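You operate a simulated robot arm through the tools that you are given. There is no shell and no other tool. Be economical: measure what you need, move in short steps, check, and stop when the job is done.

Carry out the task below with a simulated robot arm. There is one attempt and no reset: what you move stays moved.

Task
Unscrew the black bracket and put it in the bench drawer marked FEET.
Fine: use the red key and put it back in its well; shut the drawer; the other bracket and the castors stay. Set down upright: what you pick out.

It is judged by the outcome, as a careful person would: the job done as asked, and still so three seconds after it is handed in. It fails if anything else is knocked over, pushed out of place, dropped, spilled or broken.

Robot
A 6-joint arm with a three-finger gripper, fixed in place. Base frame: the origin is at the foot of the arm, x ahead of it, y to its left, z up. Readings come in m, rad, newtons and seconds.
With the tool pointing down near the work surface it reaches from about 0.84 to 0.96 m from the base axis. Its first joint turns from -2.897 to 2.897 rad. Payload 4.89 kg.
The tool frame sits at the grasp point between the pads (the TCP): z along the fingers, y along the line on which they close. The tips reach 0.03 m beyond it. Largest opening 0.164 m; the body of the gripper starts 0.125 m behind the TCP.
Orientation is that of the tool frame in the base frame, as a unit quaternion [w, x, y, z]. With the fingers straight down and closing along the base's y, the tool's x points along the base's -x, its y along +y and its z along -z.

Tools
- The arm moves only by the tool jog_arm. Its argument "commands" is a list of rows, each a list of 7 numbers: the shift along the base's x, y, z in cm, then the turn, a rotation vector about the base's x, y, z in rad, then the opening, from 0 (shut) to 1 (fully open). In form: [[tx, ty, tz, ax, ay, az, claw], ...]. A call has 1 to 10 rows; each row is the pose to reach, as a shift and turn from the pose commanded when the call began. Rows are played at 5 a second. More than 0.05 m and 0.15 rad between two rows, or a gripper value outside its range, and nothing of the call is played. A pose out of reach is approached as far as the arm can. The call stops where the force on the tool passes 60 N (or 10 N more than at its start, if that is more) or the arm is blocked; 0.2 s more then pass. The fingers move at their own pace (about 0.108 m/s each) and stop on an object; they squeeze with about 42 N. The grip force told is the motor's: it shows also when the fingers shut on nothing. Time passes only in rows, and 0.2 s behind the last, so rows that repeat a pose let the fingers close. The reply holds the time, the measured pose of the TCP, the force on the tool along the base axes, the opening and the grip force, in the units named above and with some noise, with the torque about the TCP (base axes, N m) and any sound that the robot's microphone picked up, and new pictures: "views" is both (left out), scene, wrist or none.
- Cameras (640 x 400 px; columns grow to the right, rows downward): "scene" is fixed at [0.0495, -0.6496, 1.5348]; the picture's right is [0.52, -0.86, 0.00], its down [-0.59, -0.36, -0.72] and it looks along [0.62, 0.37, -0.69] (base axes); focal length 231 px, centre (320, 200). "wrist" rides on the gripper at [0.076, -0.002, -0.152] in the tool frame; the picture's right is [0.02, 1.00, 0.00], its down [-0.88, 0.02, -0.47] and it looks along [-0.47, 0.01, 0.88] (tool axes); focal length 247 px, centre (320, 200). There is no depth. A picture from a camera that has moved, and an enlarged one, comes with that camera's place and axes in the base frame and with its lens.
- move_column(by): slides the trunk up (or, below 0, down) by that many m; the arm rides with it, the base frame stays. It gives what a move gives, with no picture.
- inspect(camera, box): a new picture of the part [left, top, right, bottom] of that camera's present view, enlarged. The clock stands still meanwhile.
- close_job(): hands the job in; it is judged then, once.

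Work in short steps. Places have to be worked out from the pictures, the camera data and where the tool is seen: move nearer, look again, correct. Check each grasp and each placing, and mend what went wrong. You have 120 turns and 200 pictures in all, those below and enlarged ones among them. Open the gripper and draw the arm clear of the work before you hand the job in, unless the task says otherwise; then end with one line.

The tools are called by a JSON object that holds its "api" and its "payload". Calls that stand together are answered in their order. jog_arm: Moves the arm, as the interface text tells. Its arguments: {"type":"object","properties":{"commands":{"type":"array","items":{"type":"array","items":{"type":"number"}}},"views":{"type":"string","enum":["both","scene","wrist","none"]}},"required":["commands"]} The other tools are called the same way: move_column (by) slides the trunk up or down; inspect (camera, box) takes an enlarged picture of a part of a camera's view; close_job () hands the job in.

At the start:

```text
clock: 0.0
tool_pos: [0.4816, -0.1711, 1.2809]
orientation: [0.0, -0.001, 1.0, -0.001]
force: [0.3, -0.1, 0.4]
torque: [0.0, 0.04, -0.01]
finger_gap: 0.1643
grasp_force: 0.1
trunk travel left (down, up): [-0.3, 0.09]
```

scene: 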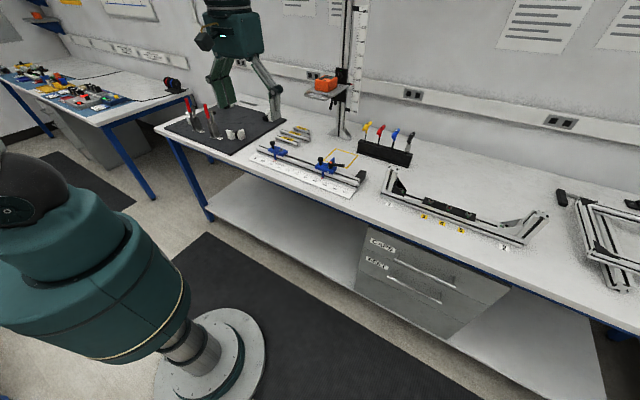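
wrist: 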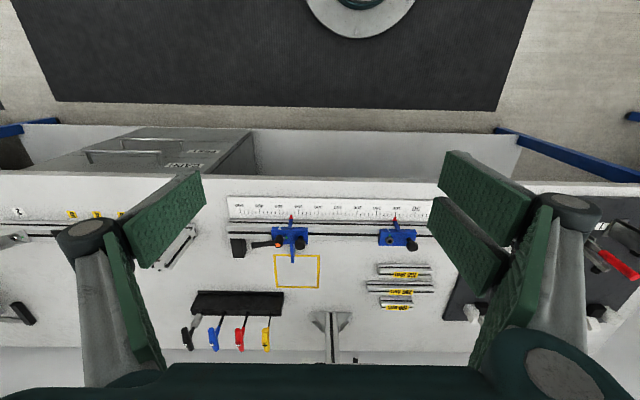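

I'll look closely at the work area before moving anything.

{"api": "inspect", "payload": {"camera": "scene", "box": [340, 100, 560, 260]}}

{"api": "inspect", "payload": {"camera": "scene", "box": [340, 220, 520, 340]}}

{"api": "inspect", "payload": {"camera": "scene", "box": [540, 160, 640, 300]}}

{"api": "inspect", "payload": {"camera": "scene", "box": [160, 80, 380, 220]}}

```text
2.50 times, centred on (450, 180) of scene
camera zoom: at [0.0495, -0.6496, 1.5348], right [0.52, -0.86, 0.0], down [-0.59, -0.36, -0.72], along [0.62, 0.37, -0.69], focal length 577 px, centre (-5, 250)
```

zoom: 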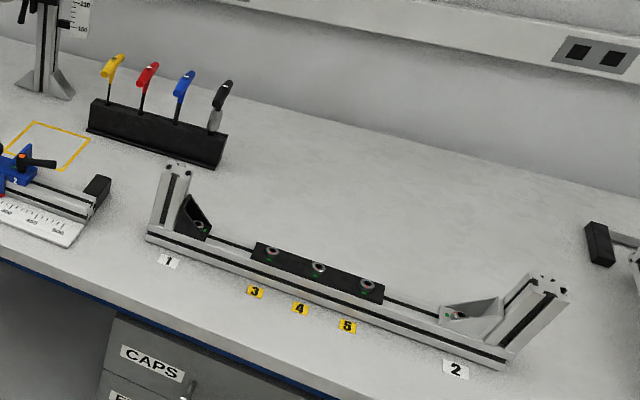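

```text
3.33 times, centred on (430, 280) of scene
camera zoom: at [0.0495, -0.6496, 1.5348], right [0.52, -0.86, 0.0], down [-0.59, -0.36, -0.72], along [0.62, 0.37, -0.69], focal length 769 px, centre (-47, -67)
```

zoom: 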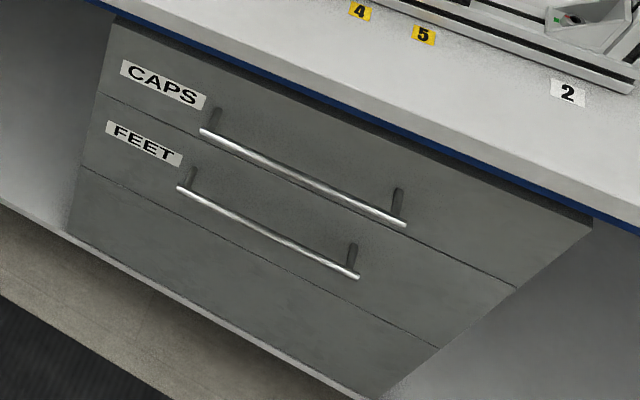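

```text
2.86 times, centred on (590, 230) of scene
camera zoom: at [0.0495, -0.6496, 1.5348], right [0.52, -0.86, 0.0], down [-0.59, -0.36, -0.72], along [0.62, 0.37, -0.69], focal length 659 px, centre (-451, 114)
```

zoom: 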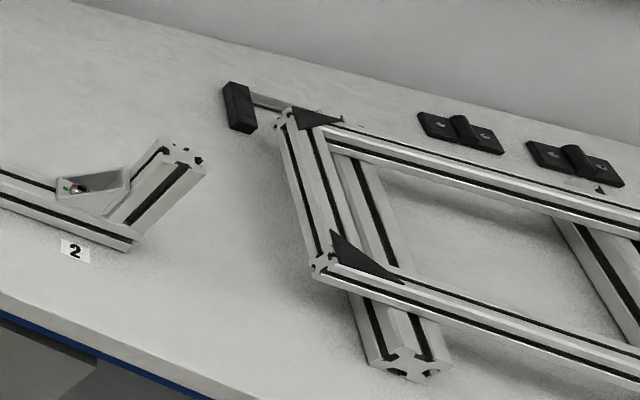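

```text
2.86 times, centred on (270, 150) of scene
camera zoom: at [0.0495, -0.6496, 1.5348], right [0.52, -0.86, 0.0], down [-0.59, -0.36, -0.72], along [0.62, 0.37, -0.69], focal length 659 px, centre (463, 343)
```

zoom: 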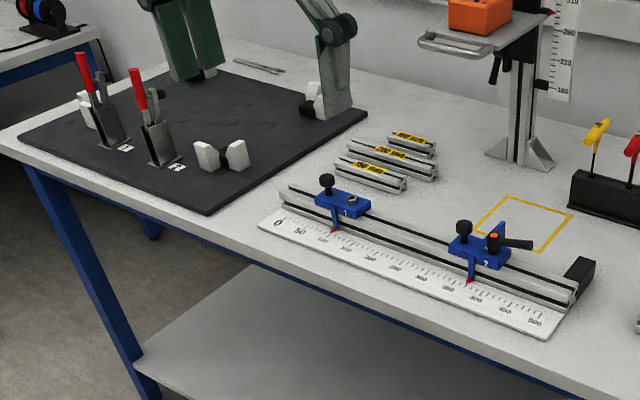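

The rail with the black bracket (station 1) lies about x 0.8, y -0.56, the key rack around x 1.07, y -0.38, bench top about z 0.887. I move over toward the bracket for a close view.

{"api": "jog_arm", "payload": {"commands": [[1.5, -4, -0.8, 0, 0, 0, 1], [3, -8, -1.6, 0, 0, 0, 1], [4.5, -12, -2.4, 0, 0, 0, 1], [6, -16, -3.2, 0, 0, 0, 1], [7.5, -20, -4, 0, 0, 0, 1], [9, -24, -4.8, 0, 0, 0, 1], [10.5, -28, -5.6, 0, 0, 0, 1], [12, -32, -6.4, 0, 0, 0, 1], [13.5, -36, -7.2, 0, 0, 0, 1], [15, -40, -8, 0, 0, 0, 1]], "views": "both"}}

```text
clock: 2.2
tool_pos: [0.6284, -0.572, 1.204]
orientation: [0.001, -0.001, 1.0, 0.001]
force: [-0.7, 0.7, 0.2]
torque: [-0.18, -0.08, -0.01]
finger_gap: 0.1641
grasp_force: 0.0
trunk travel left (down, up): [-0.3, 0.09]
camera wrist: at [0.5526, -0.5736, 1.3556], right [-0.02, 1.0, 0.0], down [0.88, 0.02, 0.47], along [0.47, 0.01, -0.88], focal length 247 px, centre (320, 200)
```

scene: 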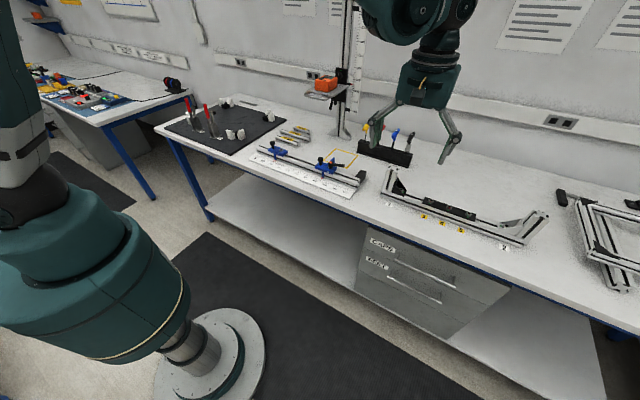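
wrist: 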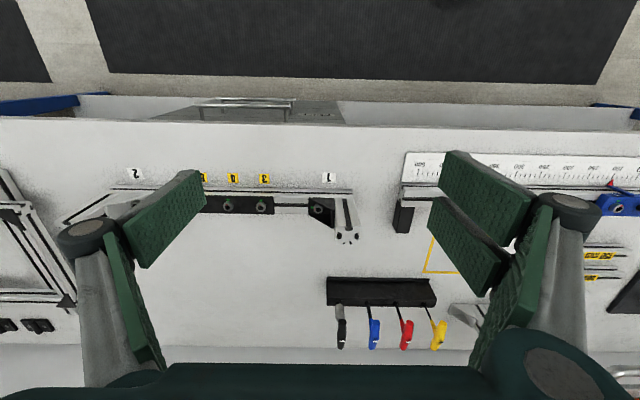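

{"api": "inspect", "payload": {"camera": "wrist", "box": [190, 160, 370, 260]}}

{"api": "inspect", "payload": {"camera": "wrist", "box": [310, 260, 460, 360]}}

{"api": "inspect", "payload": {"camera": "scene", "box": [370, 150, 490, 225]}}

```text
3.56 times, centred on (280, 210) of wrist
camera zoom: at [0.5526, -0.5736, 1.3556], right [-0.02, 1.0, 0.0], down [0.88, 0.02, 0.47], along [0.47, 0.01, -0.88], focal length 878 px, centre (462, 164)
```

zoom: 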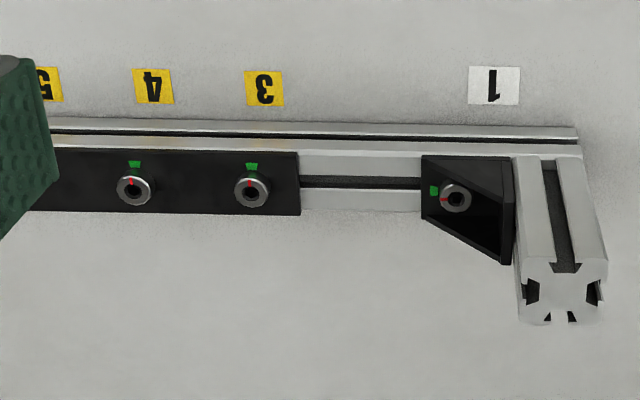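

```text
4.00 times, centred on (385, 310) of wrist
camera zoom: at [0.5526, -0.5736, 1.3556], right [-0.02, 1.0, 0.0], down [0.88, 0.02, 0.47], along [0.47, 0.01, -0.88], focal length 988 px, centre (60, -240)
```

zoom: 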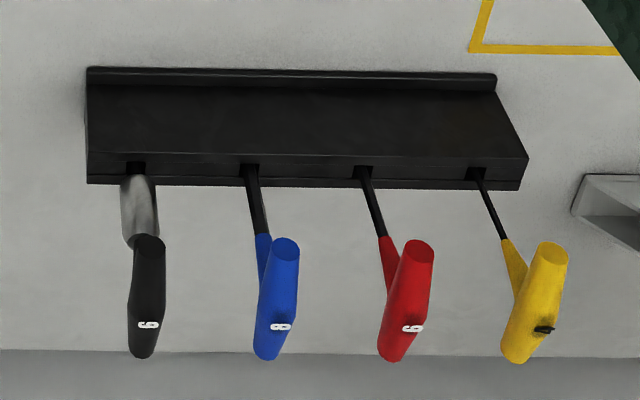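

```text
5.33 times, centred on (430, 188) of scene
camera zoom: at [0.0495, -0.6496, 1.5348], right [0.52, -0.86, 0.0], down [-0.59, -0.36, -0.72], along [0.62, 0.37, -0.69], focal length 1231 px, centre (-267, 267)
```

zoom: 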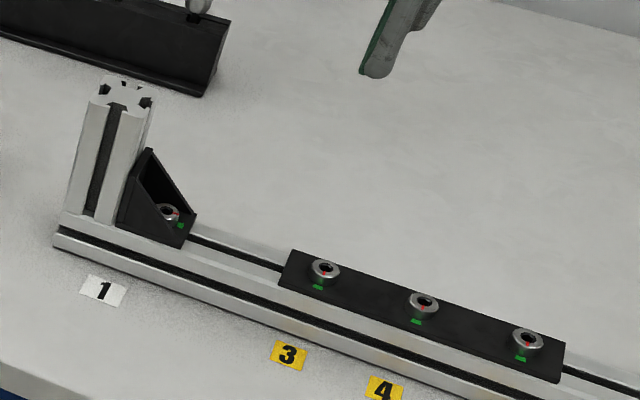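

The bracket at 1 is held by one vertical socket bolt at about (0.794, -0.573, 0.94). The red T-handle key stands at about (1.06, -0.375), handle z 1.02, with its bar roughly along x. I move toward it and narrow the fingers to fit between the neighbouring keys.

{"api": "jog_arm", "payload": {"commands": [[3.4, 2, 0, 0, 0, 0, 0.6], [6.8, 4, 0, 0, 0, 0, 0.45], [10.2, 6, 0, 0, 0, 0, 0.4], [13.6, 8, 0, 0, 0, 0, 0.4], [17, 10, 0, 0, 0, 0, 0.4], [20.4, 12, 0, 0, 0, 0, 0.4], [23.8, 14, 0, 0, 0, 0, 0.4], [27.2, 16, 0, 0, 0, 0, 0.4], [30.6, 18, 0, 0, 0, 0, 0.4], [34, 19.7, 0, 0, 0, 0, 0.4]], "views": "both"}}

```text
clock: 4.4
tool_pos: [0.9693, -0.3721, 1.1995]
orientation: [0.0, -0.001, 1.0, 0.0]
force: [-1.1, -0.2, 1.3]
torque: [0.08, -0.16, 0.0]
finger_gap: 0.0655
grasp_force: 0.1
trunk travel left (down, up): [-0.3, 0.09]
camera wrist: at [0.8923, -0.3749, 1.3508], right [-0.02, 1.0, 0.0], down [0.88, 0.02, 0.47], along [0.47, 0.01, -0.88], focal length 247 px, centre (320, 200)
```

scene: 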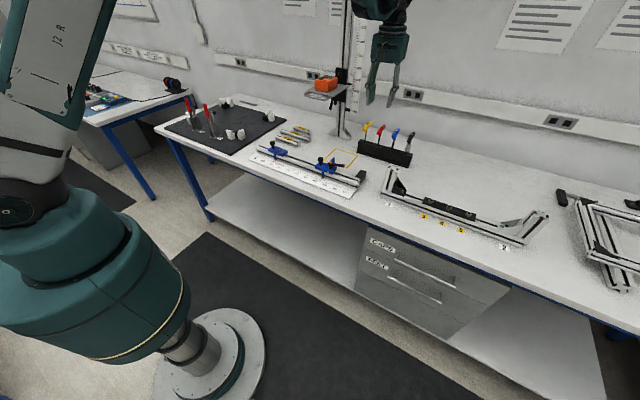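
wrist: 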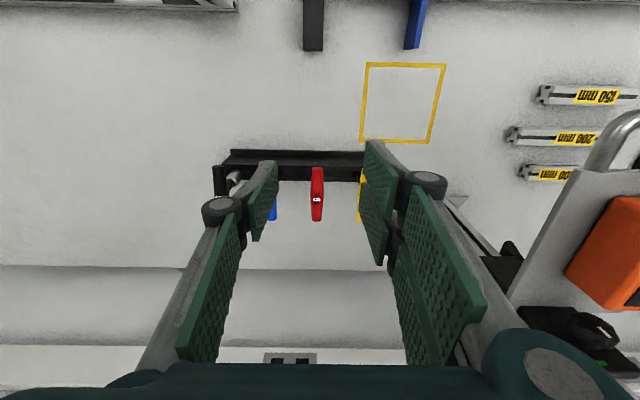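

The key lies almost straight between the fingers. I'll zoom in for its centre and the bar's height and length.

{"api": "inspect", "payload": {"camera": "wrist", "box": [240, 140, 400, 240]}}

{"api": "inspect", "payload": {"camera": "scene", "box": [350, 110, 430, 165]}}

```text
4.00 times, centred on (320, 190) of wrist
camera zoom: at [0.8923, -0.3749, 1.3508], right [-0.02, 1.0, 0.0], down [0.88, 0.02, 0.47], along [0.47, 0.01, -0.88], focal length 988 px, centre (320, 240)
```

zoom: 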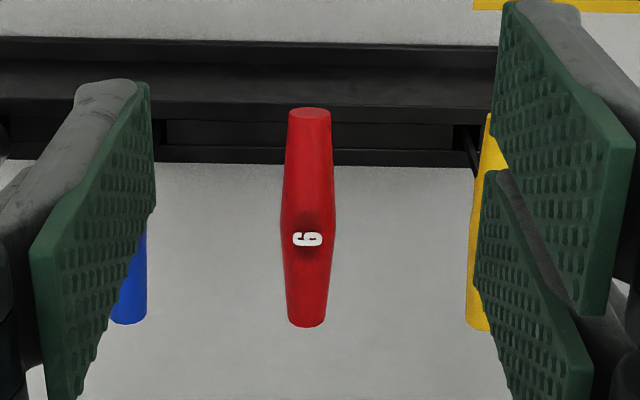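

```text
7.27 times, centred on (390, 138) of scene
camera zoom: at [0.0495, -0.6496, 1.5348], right [0.52, -0.86, 0.0], down [-0.59, -0.36, -0.72], along [0.62, 0.37, -0.69], focal length 1678 px, centre (-189, 654)
```

zoom: 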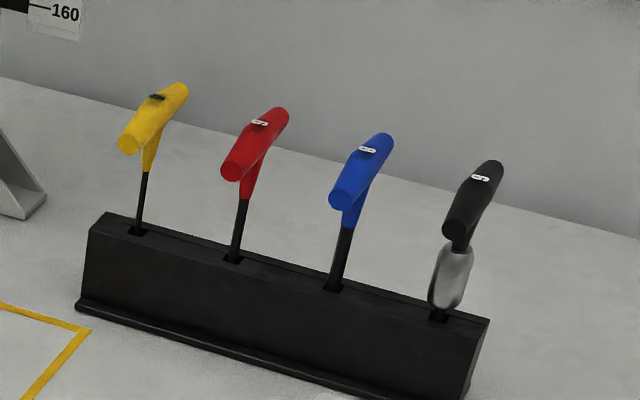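

The key's bar centre is at about (1.056, -0.377, 1.034). I move over it and partway down, then check.

{"api": "jog_arm", "payload": {"commands": [[2.2, -0.2, -1, 0, 0, 0, 0.4], [4.4, -0.3, -2, 0, 0, 0, 0.4], [6.5, -0.5, -3, 0, 0, 0, 0.4], [8.6, -0.5, -4, 0, 0, 0, 0.4], [8.6, -0.5, -6, 0, 0, 0, 0.4], [8.6, -0.5, -8, 0, 0, 0, 0.4]], "views": "both"}}

```text
clock: 5.8
tool_pos: [1.058, -0.3756, 1.1198]
orientation: [-0.001, -0.001, 1.0, 0.0]
force: [-0.1, 0.3, 0.3]
torque: [-0.09, -0.04, -0.01]
finger_gap: 0.0655
grasp_force: 0.1
trunk travel left (down, up): [-0.3, 0.09]
camera wrist: at [0.9814, -0.3792, 1.2718], right [-0.02, 1.0, 0.0], down [0.88, 0.02, 0.47], along [0.47, 0.01, -0.88], focal length 247 px, centre (320, 200)
```

scene: 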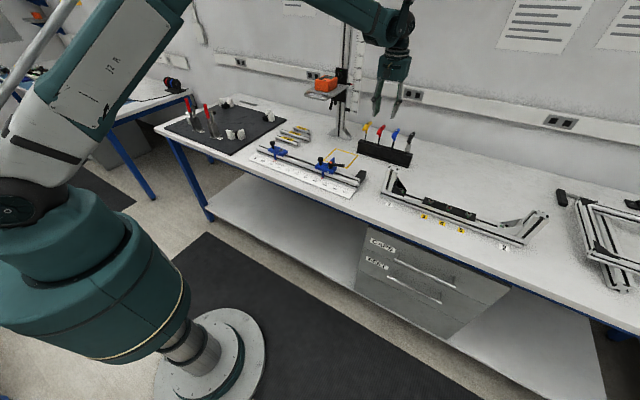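
wrist: 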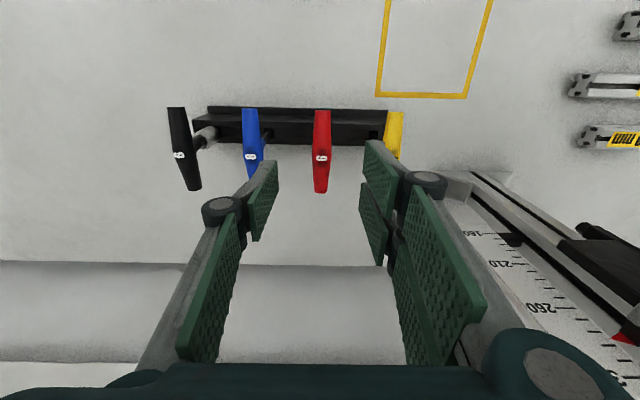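

The tool is right over the red key (mark at 1.057, -0.376). I descend to bar height with the fingers open.

{"api": "jog_arm", "payload": {"commands": [[0, 0, -2.5, 0, 0, 0, 0.4], [0, 0, -5, 0, 0, 0, 0.4], [0, 0, -7, 0, 0, 0, 0.4], [0, 0, -8.3, 0, 0, 0, 0.4]], "views": "both"}}

```text
clock: 6.8
tool_pos: [1.0592, -0.3776, 1.0372]
orientation: [0.0, 0.0, 1.0, 0.0]
force: [-0.1, -0.4, 0.1]
torque: [0.01, 0.01, -0.04]
finger_gap: 0.0656
grasp_force: 0.0
trunk travel left (down, up): [-0.3, 0.09]
camera wrist: at [0.9821, -0.3807, 1.1894], right [-0.02, 1.0, 0.0], down [0.88, 0.02, 0.47], along [0.47, 0.01, -0.88], focal length 247 px, centre (320, 200)
```

scene: 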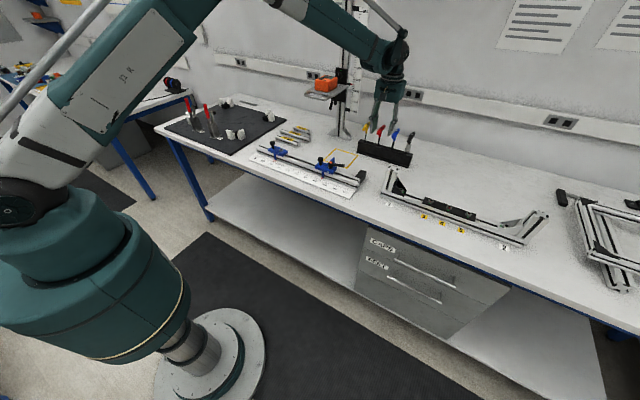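
wrist: 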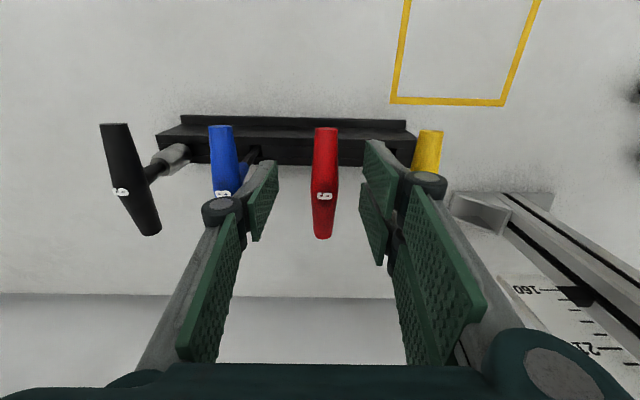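

Centred on the bar. I close the fingers and let them settle.

{"api": "jog_arm", "payload": {"commands": [[0, 0.1, 0, 0, 0, 0, 0.2], [0, 0.1, 0, 0, 0, 0, 0], [0, 0.1, 0, 0, 0, 0, 0], [0, 0.1, 0, 0, 0, 0, 0]], "views": "wrist"}}

```text
clock: 7.8
tool_pos: [1.0592, -0.3771, 1.0377]
orientation: [0.0, -0.001, 1.0, 0.0]
force: [-0.3, 0.7, -0.2]
torque: [0.07, -0.02, 0.0]
finger_gap: 0.018
grasp_force: 42.0
trunk travel left (down, up): [-0.3, 0.09]
camera wrist: at [0.982, -0.3799, 1.1892], right [-0.02, 1.0, 0.0], down [0.88, 0.02, 0.47], along [0.47, 0.01, -0.88], focal length 247 px, centre (320, 200)
```

wrist: 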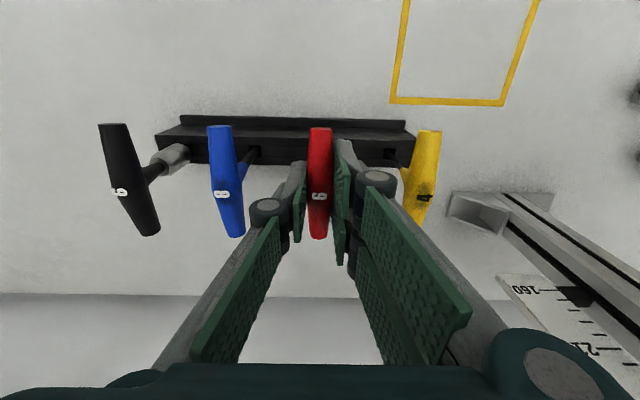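

The key is gripped (0.018 m, 42 N), pose noted for the return: (1.059, -0.377, 1.0377). I lift straight up.

{"api": "jog_arm", "payload": {"commands": [[0, 0, 1.5, 0, 0, 0, 0], [0, 0, 3.5, 0, 0, 0, 0], [0, 0, 6, 0, 0, 0, 0], [0, 0, 9, 0, 0, 0, 0], [0, 0, 12, 0, 0, 0, 0], [0, 0, 15, 0, 0, 0, 0], [0, 0, 15, 0, 0, 0, 0]], "views": "both"}}

{"api": "inspect", "payload": {"camera": "scene", "box": [340, 60, 440, 165]}}

```text
clock: 9.4
tool_pos: [1.0584, -0.378, 1.1895]
orientation: [0.0, -0.001, 1.0, 0.0]
force: [-1.3, 0.6, -0.7]
torque: [-0.02, -0.12, 0.02]
finger_gap: 0.0179
grasp_force: 42.5
trunk travel left (down, up): [-0.3, 0.09]
camera wrist: at [0.9814, -0.3812, 1.3414], right [-0.02, 1.0, 0.0], down [0.88, 0.02, 0.47], along [0.47, 0.01, -0.88], focal length 247 px, centre (320, 200)
```

scene: 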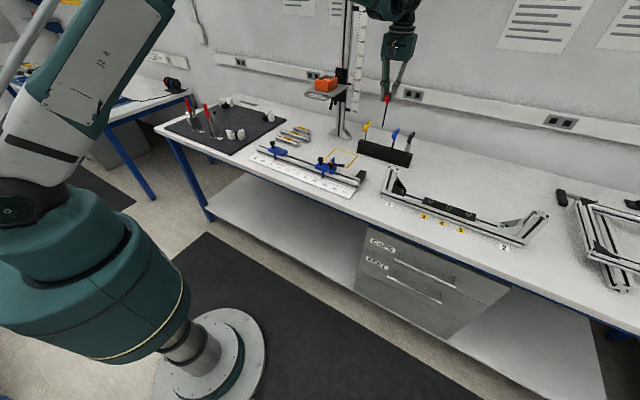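
wrist: 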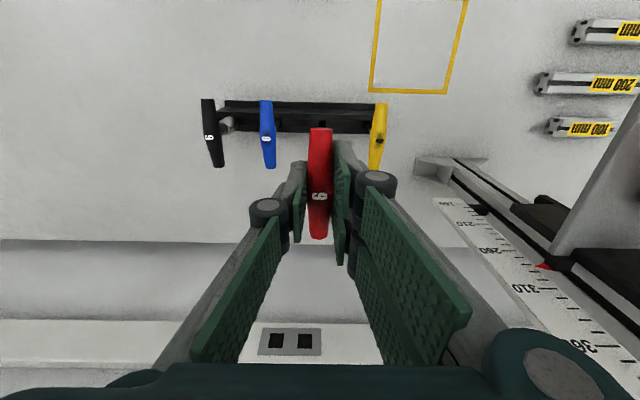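

```text
3.81 times, centred on (390, 112) of scene
camera zoom: at [0.0495, -0.6496, 1.5348], right [0.52, -0.86, 0.0], down [-0.59, -0.36, -0.72], along [0.62, 0.37, -0.69], focal length 879 px, centre (53, 533)
```

zoom: 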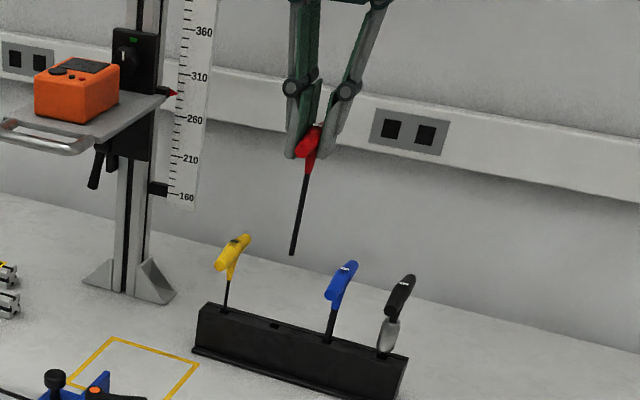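

The key hangs straight; its tip is 0.1445 m below the TCP. I raise a little and carry it toward the bolt, stopping slightly to its -y side so the wrist camera can see the bolt.

{"api": "jog_arm", "payload": {"commands": [[-1.5, 0, 2.5, 0, 0, 0, 0], [-5, -3, 3, 0, 0, 0, 0], [-8.5, -6, 3, 0, 0, 0, 0], [-12, -9, 3, 0, 0, 0, 0], [-15.5, -12, 3, 0, 0, 0, 0], [-19, -15, 3, 0, 0, 0, 0], [-22.5, -18.5, 3, 0, 0, 0, 0], [-25.8, -22.2, 3, 0, 0, 0, 0], [-25.8, -22.2, 3, 0, 0, 0, 0]], "views": "both"}}

{"api": "inspect", "payload": {"camera": "wrist", "box": [270, 60, 410, 150]}}

{"api": "inspect", "payload": {"camera": "scene", "box": [360, 110, 470, 210]}}

```text
clock: 11.4
tool_pos: [0.7968, -0.601, 1.2153]
orientation: [0.001, 0.0, 1.0, 0.0]
force: [-1.1, -0.9, -1.3]
torque: [0.18, -0.15, 0.0]
finger_gap: 0.018
grasp_force: 41.7
trunk travel left (down, up): [-0.3, 0.09]
camera wrist: at [0.7207, -0.6033, 1.3667], right [-0.02, 1.0, 0.0], down [0.88, 0.02, 0.47], along [0.47, 0.01, -0.88], focal length 247 px, centre (320, 200)
```

scene: 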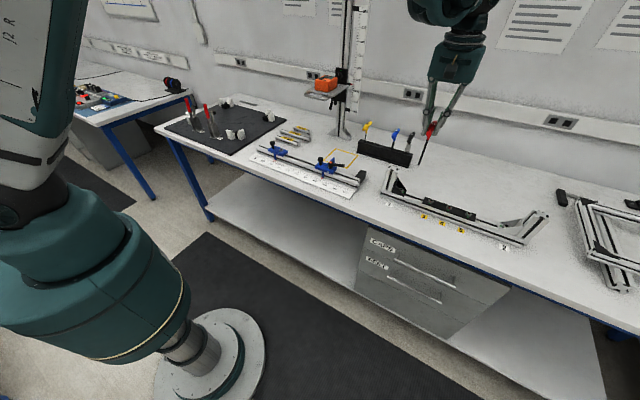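
wrist: 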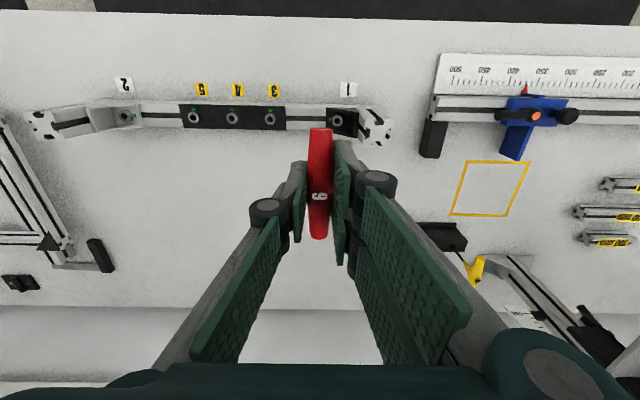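

```text
4.44 times, centred on (340, 105) of wrist
camera zoom: at [0.7207, -0.6033, 1.3667], right [-0.02, 1.0, 0.0], down [0.88, 0.02, 0.47], along [0.47, 0.01, -0.88], focal length 1098 px, centre (231, 622)
```

zoom: 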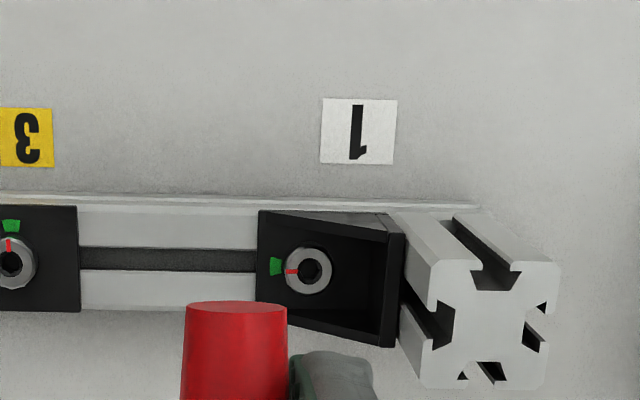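

```text
4.00 times, centred on (415, 160) of scene
camera zoom: at [0.0495, -0.6496, 1.5348], right [0.52, -0.86, 0.0], down [-0.59, -0.36, -0.72], along [0.62, 0.37, -0.69], focal length 923 px, centre (-60, 360)
```

zoom: 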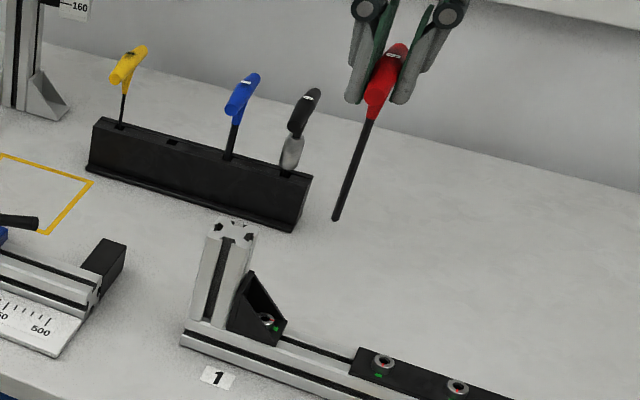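

Both cameras agree on the bolt at about (0.798, -0.5725), top z ≈ 0.94. I move over it and lower the key until its tip is about 1 cm above the head, then check.

{"api": "jog_arm", "payload": {"commands": [[0.1, 1.5, 0, 0, 0, 0, 0], [0.1, 2.85, -1, 0, 0, 0, 0], [0.1, 2.85, -4, 0, 0, 0, 0], [0.1, 2.85, -7, 0, 0, 0, 0], [0.1, 2.85, -10, 0, 0, 0, 0], [0.1, 2.85, -11.5, 0, 0, 0, 0], [0.1, 2.85, -11.5, 0, 0, 0, 0]], "views": "wrist"}}

{"api": "inspect", "payload": {"camera": "scene", "box": [370, 140, 440, 210]}}

{"api": "inspect", "payload": {"camera": "wrist", "box": [270, 60, 410, 150]}}

```text
clock: 13.0
tool_pos: [0.8005, -0.5692, 1.0998]
orientation: [0.0, -0.001, 1.0, 0.0]
force: [0.1, 0.6, -0.4]
torque: [-0.01, 0.01, 0.02]
finger_gap: 0.018
grasp_force: 42.3
trunk travel left (down, up): [-0.3, 0.09]
camera wrist: at [0.7242, -0.5729, 1.2513], right [-0.02, 1.0, 0.0], down [0.88, 0.02, 0.47], along [0.47, 0.01, -0.88], focal length 247 px, centre (320, 200)
```

wrist: 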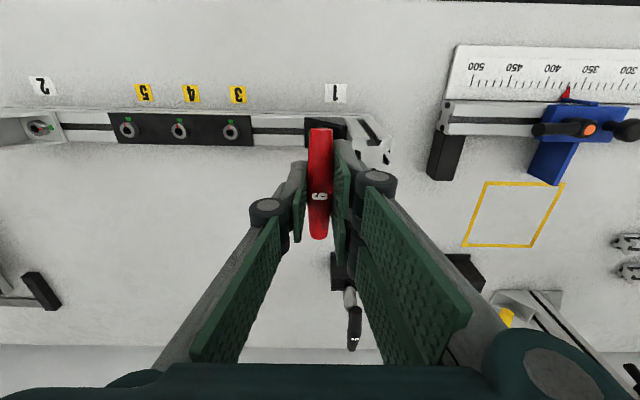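

```text
5.71 times, centred on (405, 175) of scene
camera zoom: at [0.0495, -0.6496, 1.5348], right [0.52, -0.86, 0.0], down [-0.59, -0.36, -0.72], along [0.62, 0.37, -0.69], focal length 1318 px, centre (-166, 343)
```

zoom: 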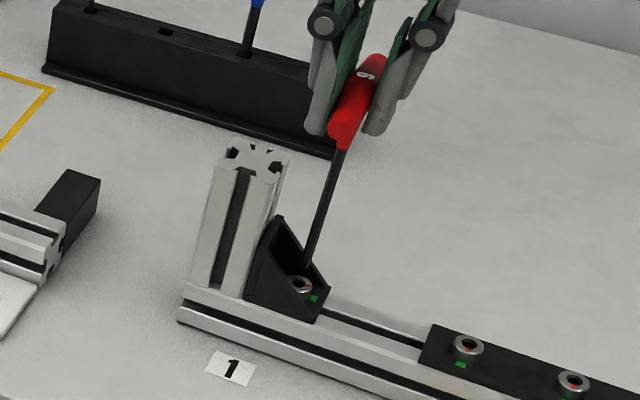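

```text
4.44 times, centred on (340, 105) of wrist
camera zoom: at [0.7242, -0.5729, 1.2513], right [-0.02, 1.0, 0.0], down [0.88, 0.02, 0.47], along [0.47, 0.01, -0.88], focal length 1098 px, centre (231, 622)
```

zoom: 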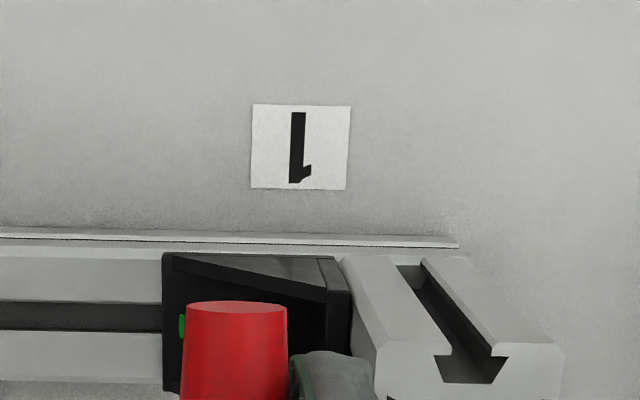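

The tip is just above the bolt. A tight zoom to compare tip and socket.

{"api": "inspect", "payload": {"camera": "scene", "box": [388, 172, 420, 200]}}

```text
14.29 times, centred on (404, 186) of scene
camera zoom: at [0.0495, -0.6496, 1.5348], right [0.52, -0.86, 0.0], down [-0.59, -0.36, -0.72], along [0.62, 0.37, -0.69], focal length 3296 px, centre (-880, 400)
```

zoom: 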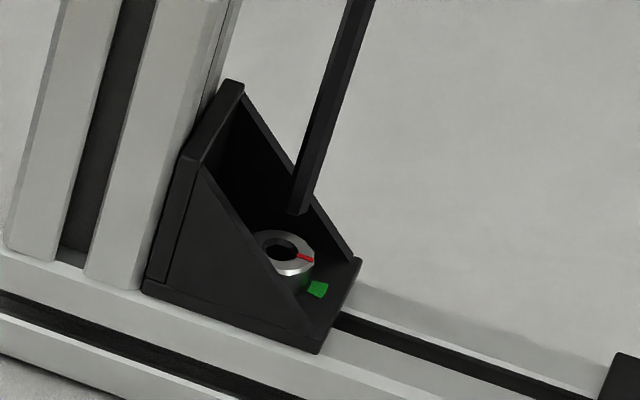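

The tip must shift about 1.5 mm to the image's left to line up. I correct and lower to just above the socket.

{"api": "jog_arm", "payload": {"commands": [[-0.15, 0.08, 0, 0, 0, 0, 0], [-0.15, 0.08, -0.5, 0, 0, 0, 0], [-0.15, 0.08, -1.0, 0, 0, 0, 0], [-0.15, 0.08, -1.0, 0, 0, 0, 0]], "views": "none"}}

{"api": "inspect", "payload": {"camera": "scene", "box": [388, 172, 420, 200]}}

```text
clock: 14.0
tool_pos: [0.7998, -0.5702, 1.0922]
orientation: [0.0, -0.001, 1.0, 0.0]
force: [0.2, -0.2, -1.9]
torque: [0.02, 0.0, -0.01]
finger_gap: 0.0179
grasp_force: 42.4
trunk travel left (down, up): [-0.3, 0.09]
```

```text
14.29 times, centred on (404, 186) of scene
camera zoom: at [0.0495, -0.6496, 1.5348], right [0.52, -0.86, 0.0], down [-0.59, -0.36, -0.72], along [0.62, 0.37, -0.69], focal length 3296 px, centre (-880, 400)
```

zoom: 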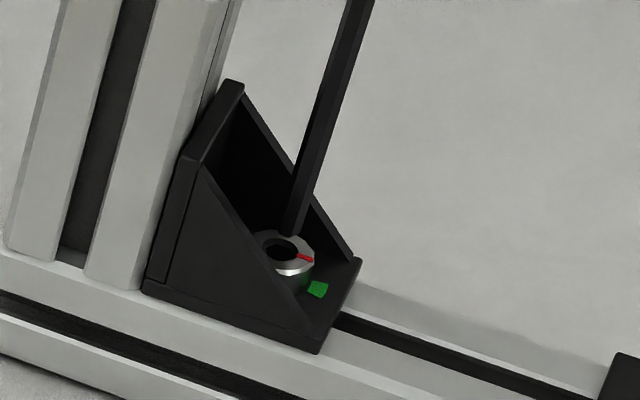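

Still about 1 mm to the right. I correct and lower a bit more.

{"api": "jog_arm", "payload": {"commands": [[-0.05, 0.1, 0, 0, 0, 0, 0], [-0.05, 0.1, -0.5, 0, 0, 0, 0], [-0.05, 0.1, -0.5, 0, 0, 0, 0]], "views": "none"}}

{"api": "inspect", "payload": {"camera": "scene", "box": [388, 172, 420, 200]}}

```text
clock: 14.8
tool_pos: [0.7994, -0.5689, 1.0875]
orientation: [0.0, -0.002, 1.0, 0.0]
force: [0.3, -0.2, -1.8]
torque: [0.02, 0.05, -0.04]
finger_gap: 0.0179
grasp_force: 42.1
trunk travel left (down, up): [-0.3, 0.09]
```

```text
14.29 times, centred on (404, 186) of scene
camera zoom: at [0.0495, -0.6496, 1.5348], right [0.52, -0.86, 0.0], down [-0.59, -0.36, -0.72], along [0.62, 0.37, -0.69], focal length 3296 px, centre (-880, 400)
```

zoom: 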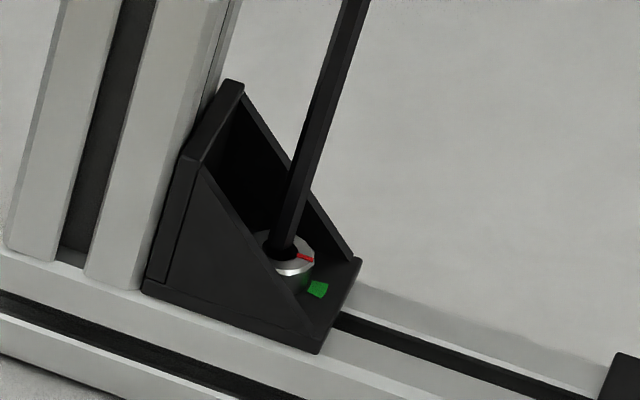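

The tip now stands right at the socket. I press slowly down to seat it.

{"api": "jog_arm", "payload": {"commands": [[0, 0, -0.2, 0, 0, 0, 0], [0, 0, -0.4, 0, 0, 0, 0], [0, 0, -0.6, 0, 0, 0, 0], [0, 0, -0.8, 0, 0, 0, 0]], "views": "none"}}

{"api": "inspect", "payload": {"camera": "scene", "box": [388, 172, 420, 200]}}

```text
clock: 15.8
tool_pos: [0.7988, -0.5681, 1.0798]
orientation: [0.0, -0.001, 1.0, 0.0]
force: [-1.1, -0.2, -0.6]
torque: [-0.02, 0.13, -0.02]
finger_gap: 0.0176
grasp_force: 42.4
trunk travel left (down, up): [-0.3, 0.09]
```

```text
14.29 times, centred on (404, 186) of scene
camera zoom: at [0.0495, -0.6496, 1.5348], right [0.52, -0.86, 0.0], down [-0.59, -0.36, -0.72], along [0.62, 0.37, -0.69], focal length 3296 px, centre (-880, 400)
```

zoom: 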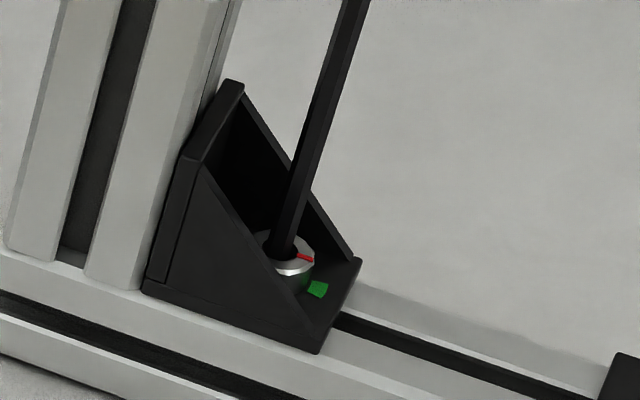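

It went in without force. I continue down until it bottoms.

{"api": "jog_arm", "payload": {"commands": [[0, 0, -0.2, 0, 0, 0, 0], [0, 0, -0.4, 0, 0, 0, 0]], "views": "none"}}

```text
clock: 16.4
tool_pos: [0.7981, -0.5689, 1.078]
orientation: [0.001, -0.001, 1.0, 0.001]
force: [2.1, -0.3, 13.6]
torque: [-0.17, -0.26, 0.0]
finger_gap: 0.0181
grasp_force: 41.9
trunk travel left (down, up): [-0.3, 0.09]
```

Seated (13.6 N at the bottom). I ease off a little and turn counter-clockwise in a first small portion.

{"api": "jog_arm", "payload": {"commands": [[0, 0, 0.15, 0, 0, 0, 0], [0, 0, 0.15, 0, 0, 0.1, 0], [0, 0, 0.15, 0, 0, 0.2, 0], [0, 0, 0.15, 0, 0, 0.3, 0], [0, 0, 0.15, 0, 0, 0.4, 0]], "views": "none"}}

{"api": "inspect", "payload": {"camera": "scene", "box": [388, 172, 420, 200]}}

```text
clock: 17.6
tool_pos: [0.7992, -0.5697, 1.0772]
orientation: [0.001, -0.199, 0.98, -0.001]
force: [-6.5, -2.8, 8.5]
torque: [-0.46, 0.89, -0.26]
finger_gap: 0.0178
grasp_force: 42.2
trunk travel left (down, up): [-0.3, 0.09]
```

```text
14.29 times, centred on (404, 186) of scene
camera zoom: at [0.0495, -0.6496, 1.5348], right [0.52, -0.86, 0.0], down [-0.59, -0.36, -0.72], along [0.62, 0.37, -0.69], focal length 3296 px, centre (-880, 400)
```

zoom: 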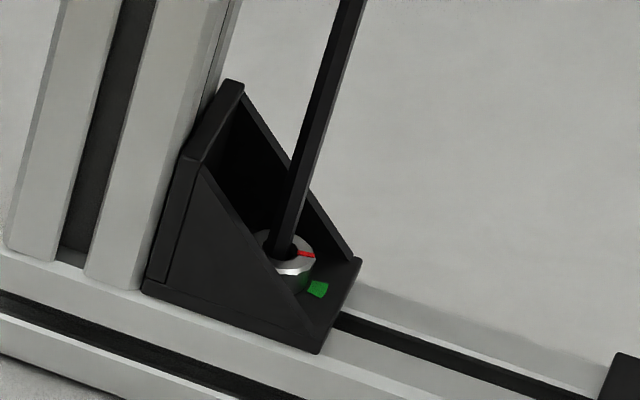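

The red mark is turning with the key: the bolt loosens. I keep turning.

{"api": "jog_arm", "payload": {"commands": [[0, 0, 0, 0, 0, 0.14, 0], [0, 0, 0, 0, 0, 0.28, 0], [0, 0, 0, 0, 0, 0.42, 0], [0, 0, 0, 0, 0, 0.56, 0], [0, 0, 0.02, 0, 0, 0.7, 0], [0, 0, 0.02, 0, 0, 0.84, 0], [0, 0, 0.03, 0, 0, 0.98, 0], [0, 0, 0.03, 0, 0, 1.12, 0]], "views": "none"}}

{"api": "inspect", "payload": {"camera": "scene", "box": [370, 140, 440, 210]}}

```text
clock: 19.4
tool_pos: [0.8017, -0.5703, 1.0781]
orientation: [0.0, -0.69, 0.724, -0.001]
force: [-1.5, -9.4, 1.8]
torque: [-1.45, 0.25, -0.06]
finger_gap: 0.0176
grasp_force: 41.6
trunk travel left (down, up): [-0.3, 0.09]
```

```text
5.71 times, centred on (405, 175) of scene
camera zoom: at [0.0495, -0.6496, 1.5348], right [0.52, -0.86, 0.0], down [-0.59, -0.36, -0.72], along [0.62, 0.37, -0.69], focal length 1318 px, centre (-166, 343)
```

zoom: 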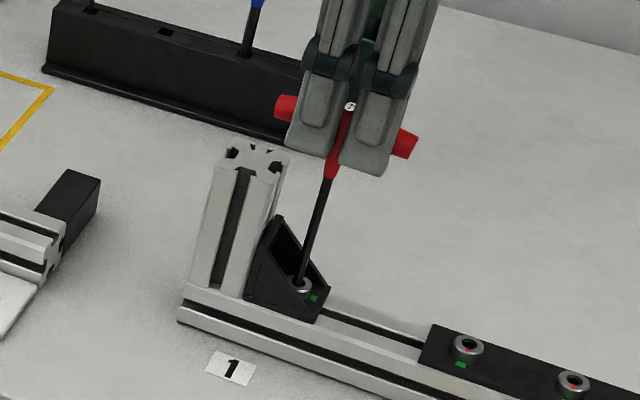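

No trouble; I go on turning, shifting about 1 mm to relieve the side force.

{"api": "jog_arm", "payload": {"commands": [[0, -0.1, 0.0, 0, 0, 0.14, 0], [0, -0.1, 0.0, 0, 0, 0.28, 0], [0, -0.1, 0, 0, 0, 0.42, 0], [0, -0.1, 0, 0, 0, 0.56, 0], [0, -0.1, 0.02, 0, 0, 0.7, 0], [0, -0.1, 0.02, 0, 0, 0.84, 0], [0, -0.1, 0.03, 0, 0, 0.98, 0], [0, -0.1, 0.03, 0, 0, 1.12, 0]], "views": "none"}}

{"api": "inspect", "payload": {"camera": "scene", "box": [370, 140, 440, 210]}}

```text
clock: 21.2
tool_pos: [0.7997, -0.5701, 1.0787]
orientation: [-0.001, 0.925, -0.38, 0.0]
force: [0.4, 0.3, -0.7]
torque: [-0.01, 0.0, -0.03]
finger_gap: 0.0178
grasp_force: 41.7
out of reach, approached as far as the arm can: row 7, 8
trunk travel left (down, up): [-0.3, 0.09]
```

```text
5.71 times, centred on (405, 175) of scene
camera zoom: at [0.0495, -0.6496, 1.5348], right [0.52, -0.86, 0.0], down [-0.59, -0.36, -0.72], along [0.62, 0.37, -0.69], focal length 1318 px, centre (-166, 343)
```

zoom: 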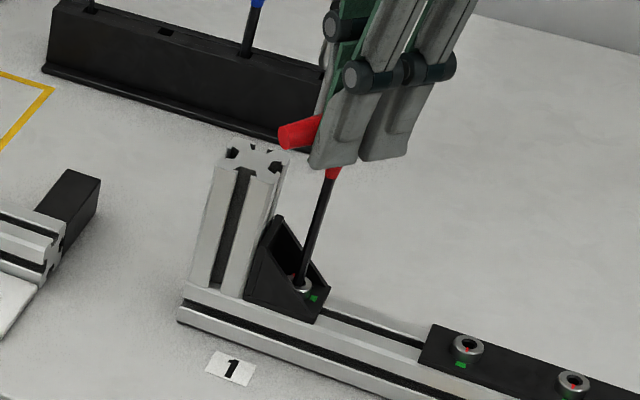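

The wrist limit is reached at about 2.36 rad. I look at the bolt's state.

{"api": "inspect", "payload": {"camera": "scene", "box": [388, 172, 420, 200]}}

```text
14.29 times, centred on (404, 186) of scene
camera zoom: at [0.0495, -0.6496, 1.5348], right [0.52, -0.86, 0.0], down [-0.59, -0.36, -0.72], along [0.62, 0.37, -0.69], focal length 3296 px, centre (-880, 400)
```

zoom: 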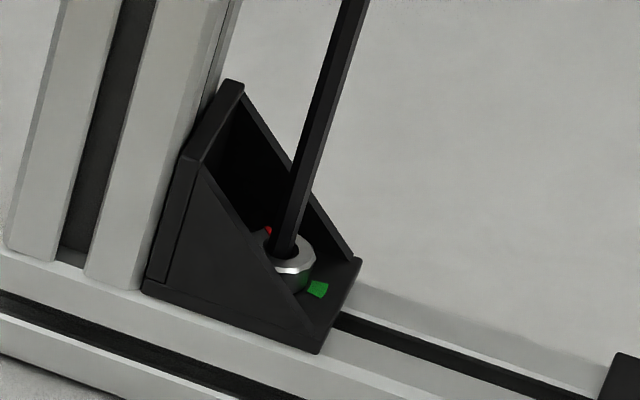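

The mark has moved about 135–150°, but there's no sign yet the bolt is free. I lift the key out, to turn back by a multiple of 60° and take another bite.

{"api": "jog_arm", "payload": {"commands": [[0, 0, 0.5, 0, 0, -0.1, 0], [0, 0, 1.0, 0, 0, -0.1, 0], [0, 0, 1.5, 0, 0, -0.1, 0], [0, 0, 1.5, 0, 0, -0.1, 0]], "views": "none"}}

{"api": "inspect", "payload": {"camera": "scene", "box": [388, 172, 420, 200]}}

```text
clock: 22.2
tool_pos: [0.7982, -0.571, 1.0939]
orientation: [-0.001, 0.904, -0.427, 0.0]
force: [-0.7, -0.3, -1.4]
torque: [-0.04, -0.01, 0.01]
finger_gap: 0.0176
grasp_force: 42.2
trunk travel left (down, up): [-0.3, 0.09]
```

```text
14.29 times, centred on (404, 186) of scene
camera zoom: at [0.0495, -0.6496, 1.5348], right [0.52, -0.86, 0.0], down [-0.59, -0.36, -0.72], along [0.62, 0.37, -0.69], focal length 3296 px, centre (-880, 400)
```

zoom: 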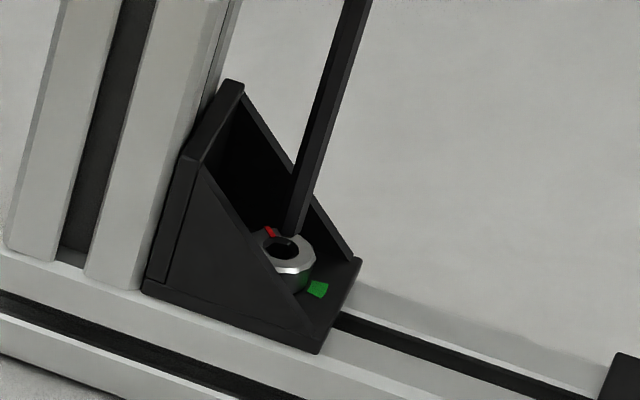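

Key is out with bolt staying. I turn the tool back by 240° in three calls.

{"api": "jog_arm", "payload": {"commands": [[0, 0, 0, 0, 0, -0.14, 0], [0, 0, 0, 0, 0, -0.28, 0], [0, 0, 0, 0, 0, -0.42, 0], [0, 0, 0, 0, 0, -0.56, 0], [0, 0, 0, 0, 0, -0.7, 0], [0, 0, 0, 0, 0, -0.84, 0], [0, 0, 0, 0, 0, -0.98, 0], [0, 0, 0, 0, 0, -1.12, 0], [0, 0, 0, 0, 0, -1.26, 0], [0, 0, 0, 0, 0, -1.3963, 0]], "views": "none"}}

{"api": "jog_arm", "payload": {"commands": [[0, 0, 0, 0, 0, -0.14, 0], [0, 0, 0, 0, 0, -0.28, 0], [0, 0, 0, 0, 0, -0.42, 0], [0, 0, 0, 0, 0, -0.56, 0], [0, 0, 0, 0, 0, -0.7, 0], [0, 0, 0, 0, 0, -0.84, 0], [0, 0, 0, 0, 0, -0.98, 0], [0, 0, 0, 0, 0, -1.12, 0], [0, 0, 0, 0, 0, -1.26, 0], [0, 0, 0, 0, 0, -1.3963, 0]], "views": "none"}}

{"api": "jog_arm", "payload": {"commands": [[0, 0, 0, 0, 0, -0.14, 0], [0, 0, 0, 0, 0, -0.28, 0], [0, 0, 0, 0, 0, -0.42, 0], [0, 0, 0, 0, 0, -0.56, 0], [0, 0, 0, 0, 0, -0.7, 0], [0, 0, 0, 0, 0, -0.84, 0], [0, 0, 0, 0, 0, -0.98, 0], [0, 0, 0, 0, 0, -1.12, 0], [0, 0, 0, 0, 0, -1.26, 0], [0, 0, 0, 0, 0, -1.3963, 0]], "views": "both"}}

{"api": "inspect", "payload": {"camera": "scene", "box": [388, 172, 420, 200]}}

```text
clock: 24.4
tool_pos: [0.798, -0.5696, 1.0923]
orientation: [0.0, -0.418, 0.908, 0.001]
force: [-0.6, 0.0, -0.6]
torque: [0.01, 0.01, -0.01]
finger_gap: 0.018
grasp_force: 42.1
trunk travel left (down, up): [-0.3, 0.09]
```

```text
clock: 26.6
tool_pos: [0.7983, -0.5706, 1.0934]
orientation: [0.0, 0.264, 0.965, 0.001]
force: [0.4, 0.2, -1.7]
torque: [0.0, 0.02, -0.03]
finger_gap: 0.0179
grasp_force: 42.1
trunk travel left (down, up): [-0.3, 0.09]
```

```text
clock: 28.8
tool_pos: [0.7983, -0.5691, 1.0938]
orientation: [0.001, 0.823, 0.569, 0.001]
force: [0.3, -0.6, -1.3]
torque: [-0.01, 0.02, -0.03]
finger_gap: 0.0178
grasp_force: 41.8
trunk travel left (down, up): [-0.3, 0.09]
camera wrist: at [0.824, -0.498, 1.2444], right [0.94, -0.33, 0.0], down [-0.29, -0.83, 0.47], along [-0.16, -0.45, -0.88], focal length 247 px, centre (320, 200)
```

scene: 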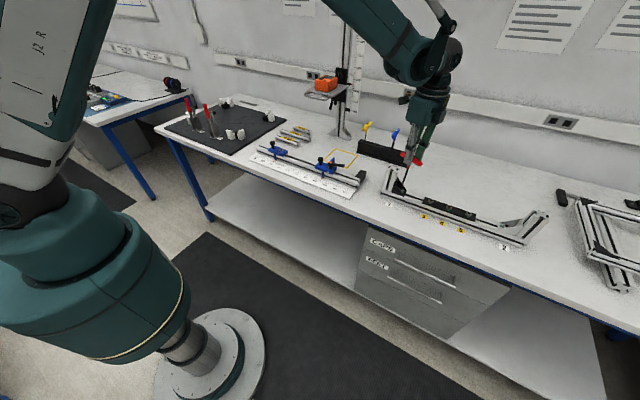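
wrist: 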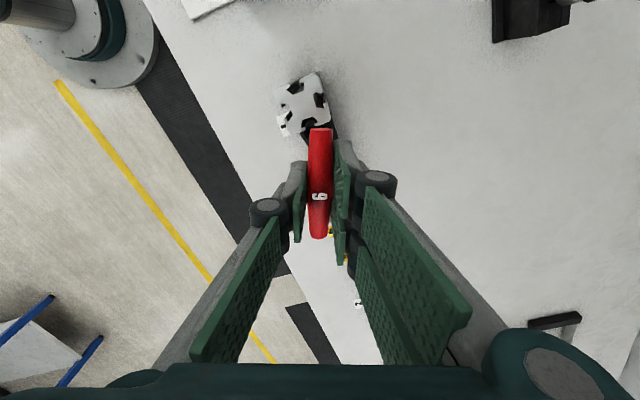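

```text
14.29 times, centred on (404, 186) of scene
camera zoom: at [0.0495, -0.6496, 1.5348], right [0.52, -0.86, 0.0], down [-0.59, -0.36, -0.72], along [0.62, 0.37, -0.69], focal length 3296 px, centre (-880, 400)
```

zoom: 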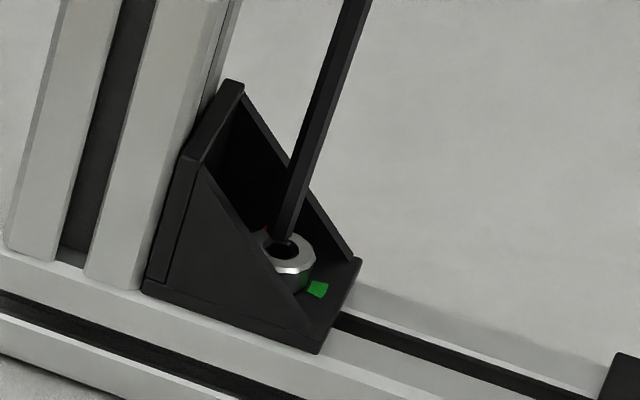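

The tip wobbles a bit with the turn (key slightly tilted in the grip). I zoom in harder to realign it over the socket.

{"api": "inspect", "payload": {"camera": "scene", "box": [394, 180, 410, 194]}}

```text
16.00 times, centred on (402, 187) of scene
camera zoom: at [0.0495, -0.6496, 1.5348], right [0.52, -0.86, 0.0], down [-0.59, -0.36, -0.72], along [0.62, 0.37, -0.69], focal length 3692 px, centre (-992, 408)
```

zoom: 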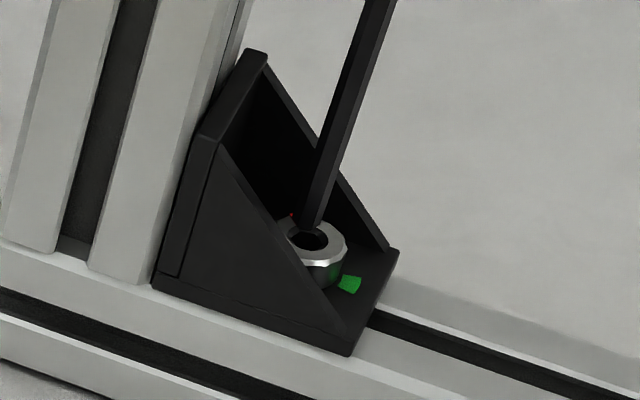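

I shift about 2 mm (+x, slightly -y), lower 3 mm, and re-check.

{"api": "jog_arm", "payload": {"commands": [[0.15, -0.1, 0, 0, 0, 0, 0], [0.15, -0.1, -0.3, 0, 0, 0, 0], [0.15, -0.1, -0.3, 0, 0, 0, 0]], "views": "none"}}

{"api": "inspect", "payload": {"camera": "scene", "box": [397, 183, 407, 191]}}

{"api": "inspect", "payload": {"camera": "wrist", "box": [270, 100, 370, 160]}}

```text
clock: 29.6
tool_pos: [0.7994, -0.5711, 1.0892]
orientation: [0.0, 0.822, 0.569, 0.0]
force: [0.6, 0.3, -0.2]
torque: [0.01, 0.01, 0.0]
finger_gap: 0.0179
grasp_force: 42.0
trunk travel left (down, up): [-0.3, 0.09]
```

```text
16.00 times, centred on (402, 187) of scene
camera zoom: at [0.0495, -0.6496, 1.5348], right [0.52, -0.86, 0.0], down [-0.59, -0.36, -0.72], along [0.62, 0.37, -0.69], focal length 3692 px, centre (-992, 408)
```

zoom: 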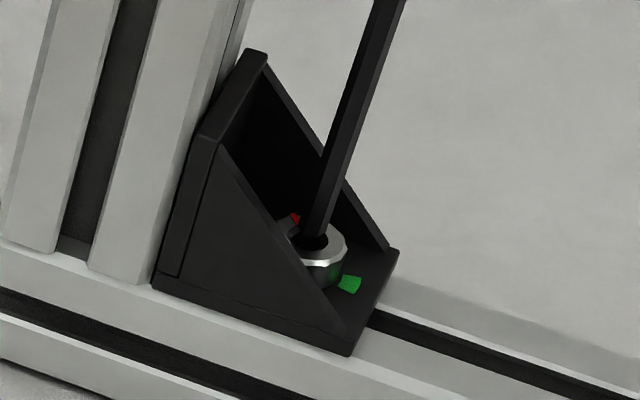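

```text
6.40 times, centred on (320, 130) of wrist
camera zoom: at [0.8256, -0.4996, 1.2415], right [0.94, -0.33, 0.0], down [-0.29, -0.83, 0.47], along [-0.16, -0.45, -0.88], focal length 1581 px, centre (320, 648)
```

zoom: 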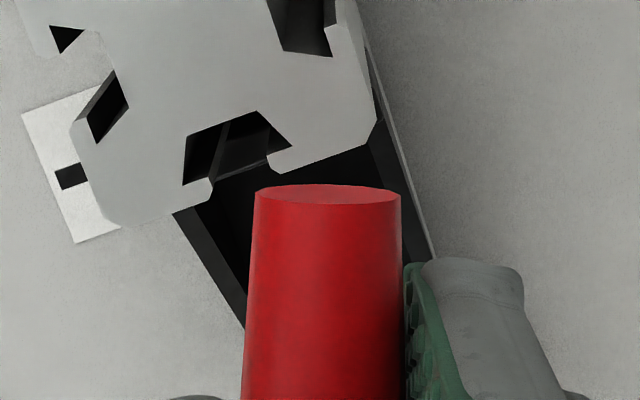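

Aligned nicely now. I lower further into the socket.

{"api": "jog_arm", "payload": {"commands": [[0, 0, -0.2, 0, 0, 0, 0], [0, 0, -0.4, 0, 0, 0, 0], [0, 0, -0.6, 0, 0, 0, 0], [0, 0, -0.8, 0, 0, 0, 0]], "views": "none"}}

{"api": "inspect", "payload": {"camera": "scene", "box": [397, 183, 407, 191]}}

```text
clock: 30.6
tool_pos: [0.8015, -0.571, 1.0829]
orientation: [0.0, 0.822, 0.57, 0.0]
force: [-0.1, -0.6, -1.3]
torque: [0.01, 0.01, 0.01]
finger_gap: 0.0178
grasp_force: 42.4
trunk travel left (down, up): [-0.3, 0.09]
```

```text
16.00 times, centred on (402, 187) of scene
camera zoom: at [0.0495, -0.6496, 1.5348], right [0.52, -0.86, 0.0], down [-0.59, -0.36, -0.72], along [0.62, 0.37, -0.69], focal length 3692 px, centre (-992, 408)
```

zoom: 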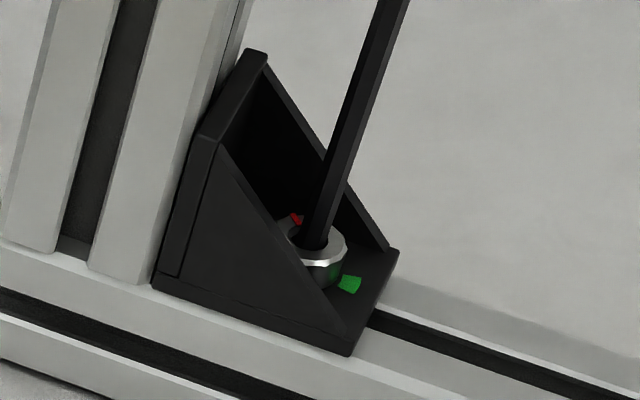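

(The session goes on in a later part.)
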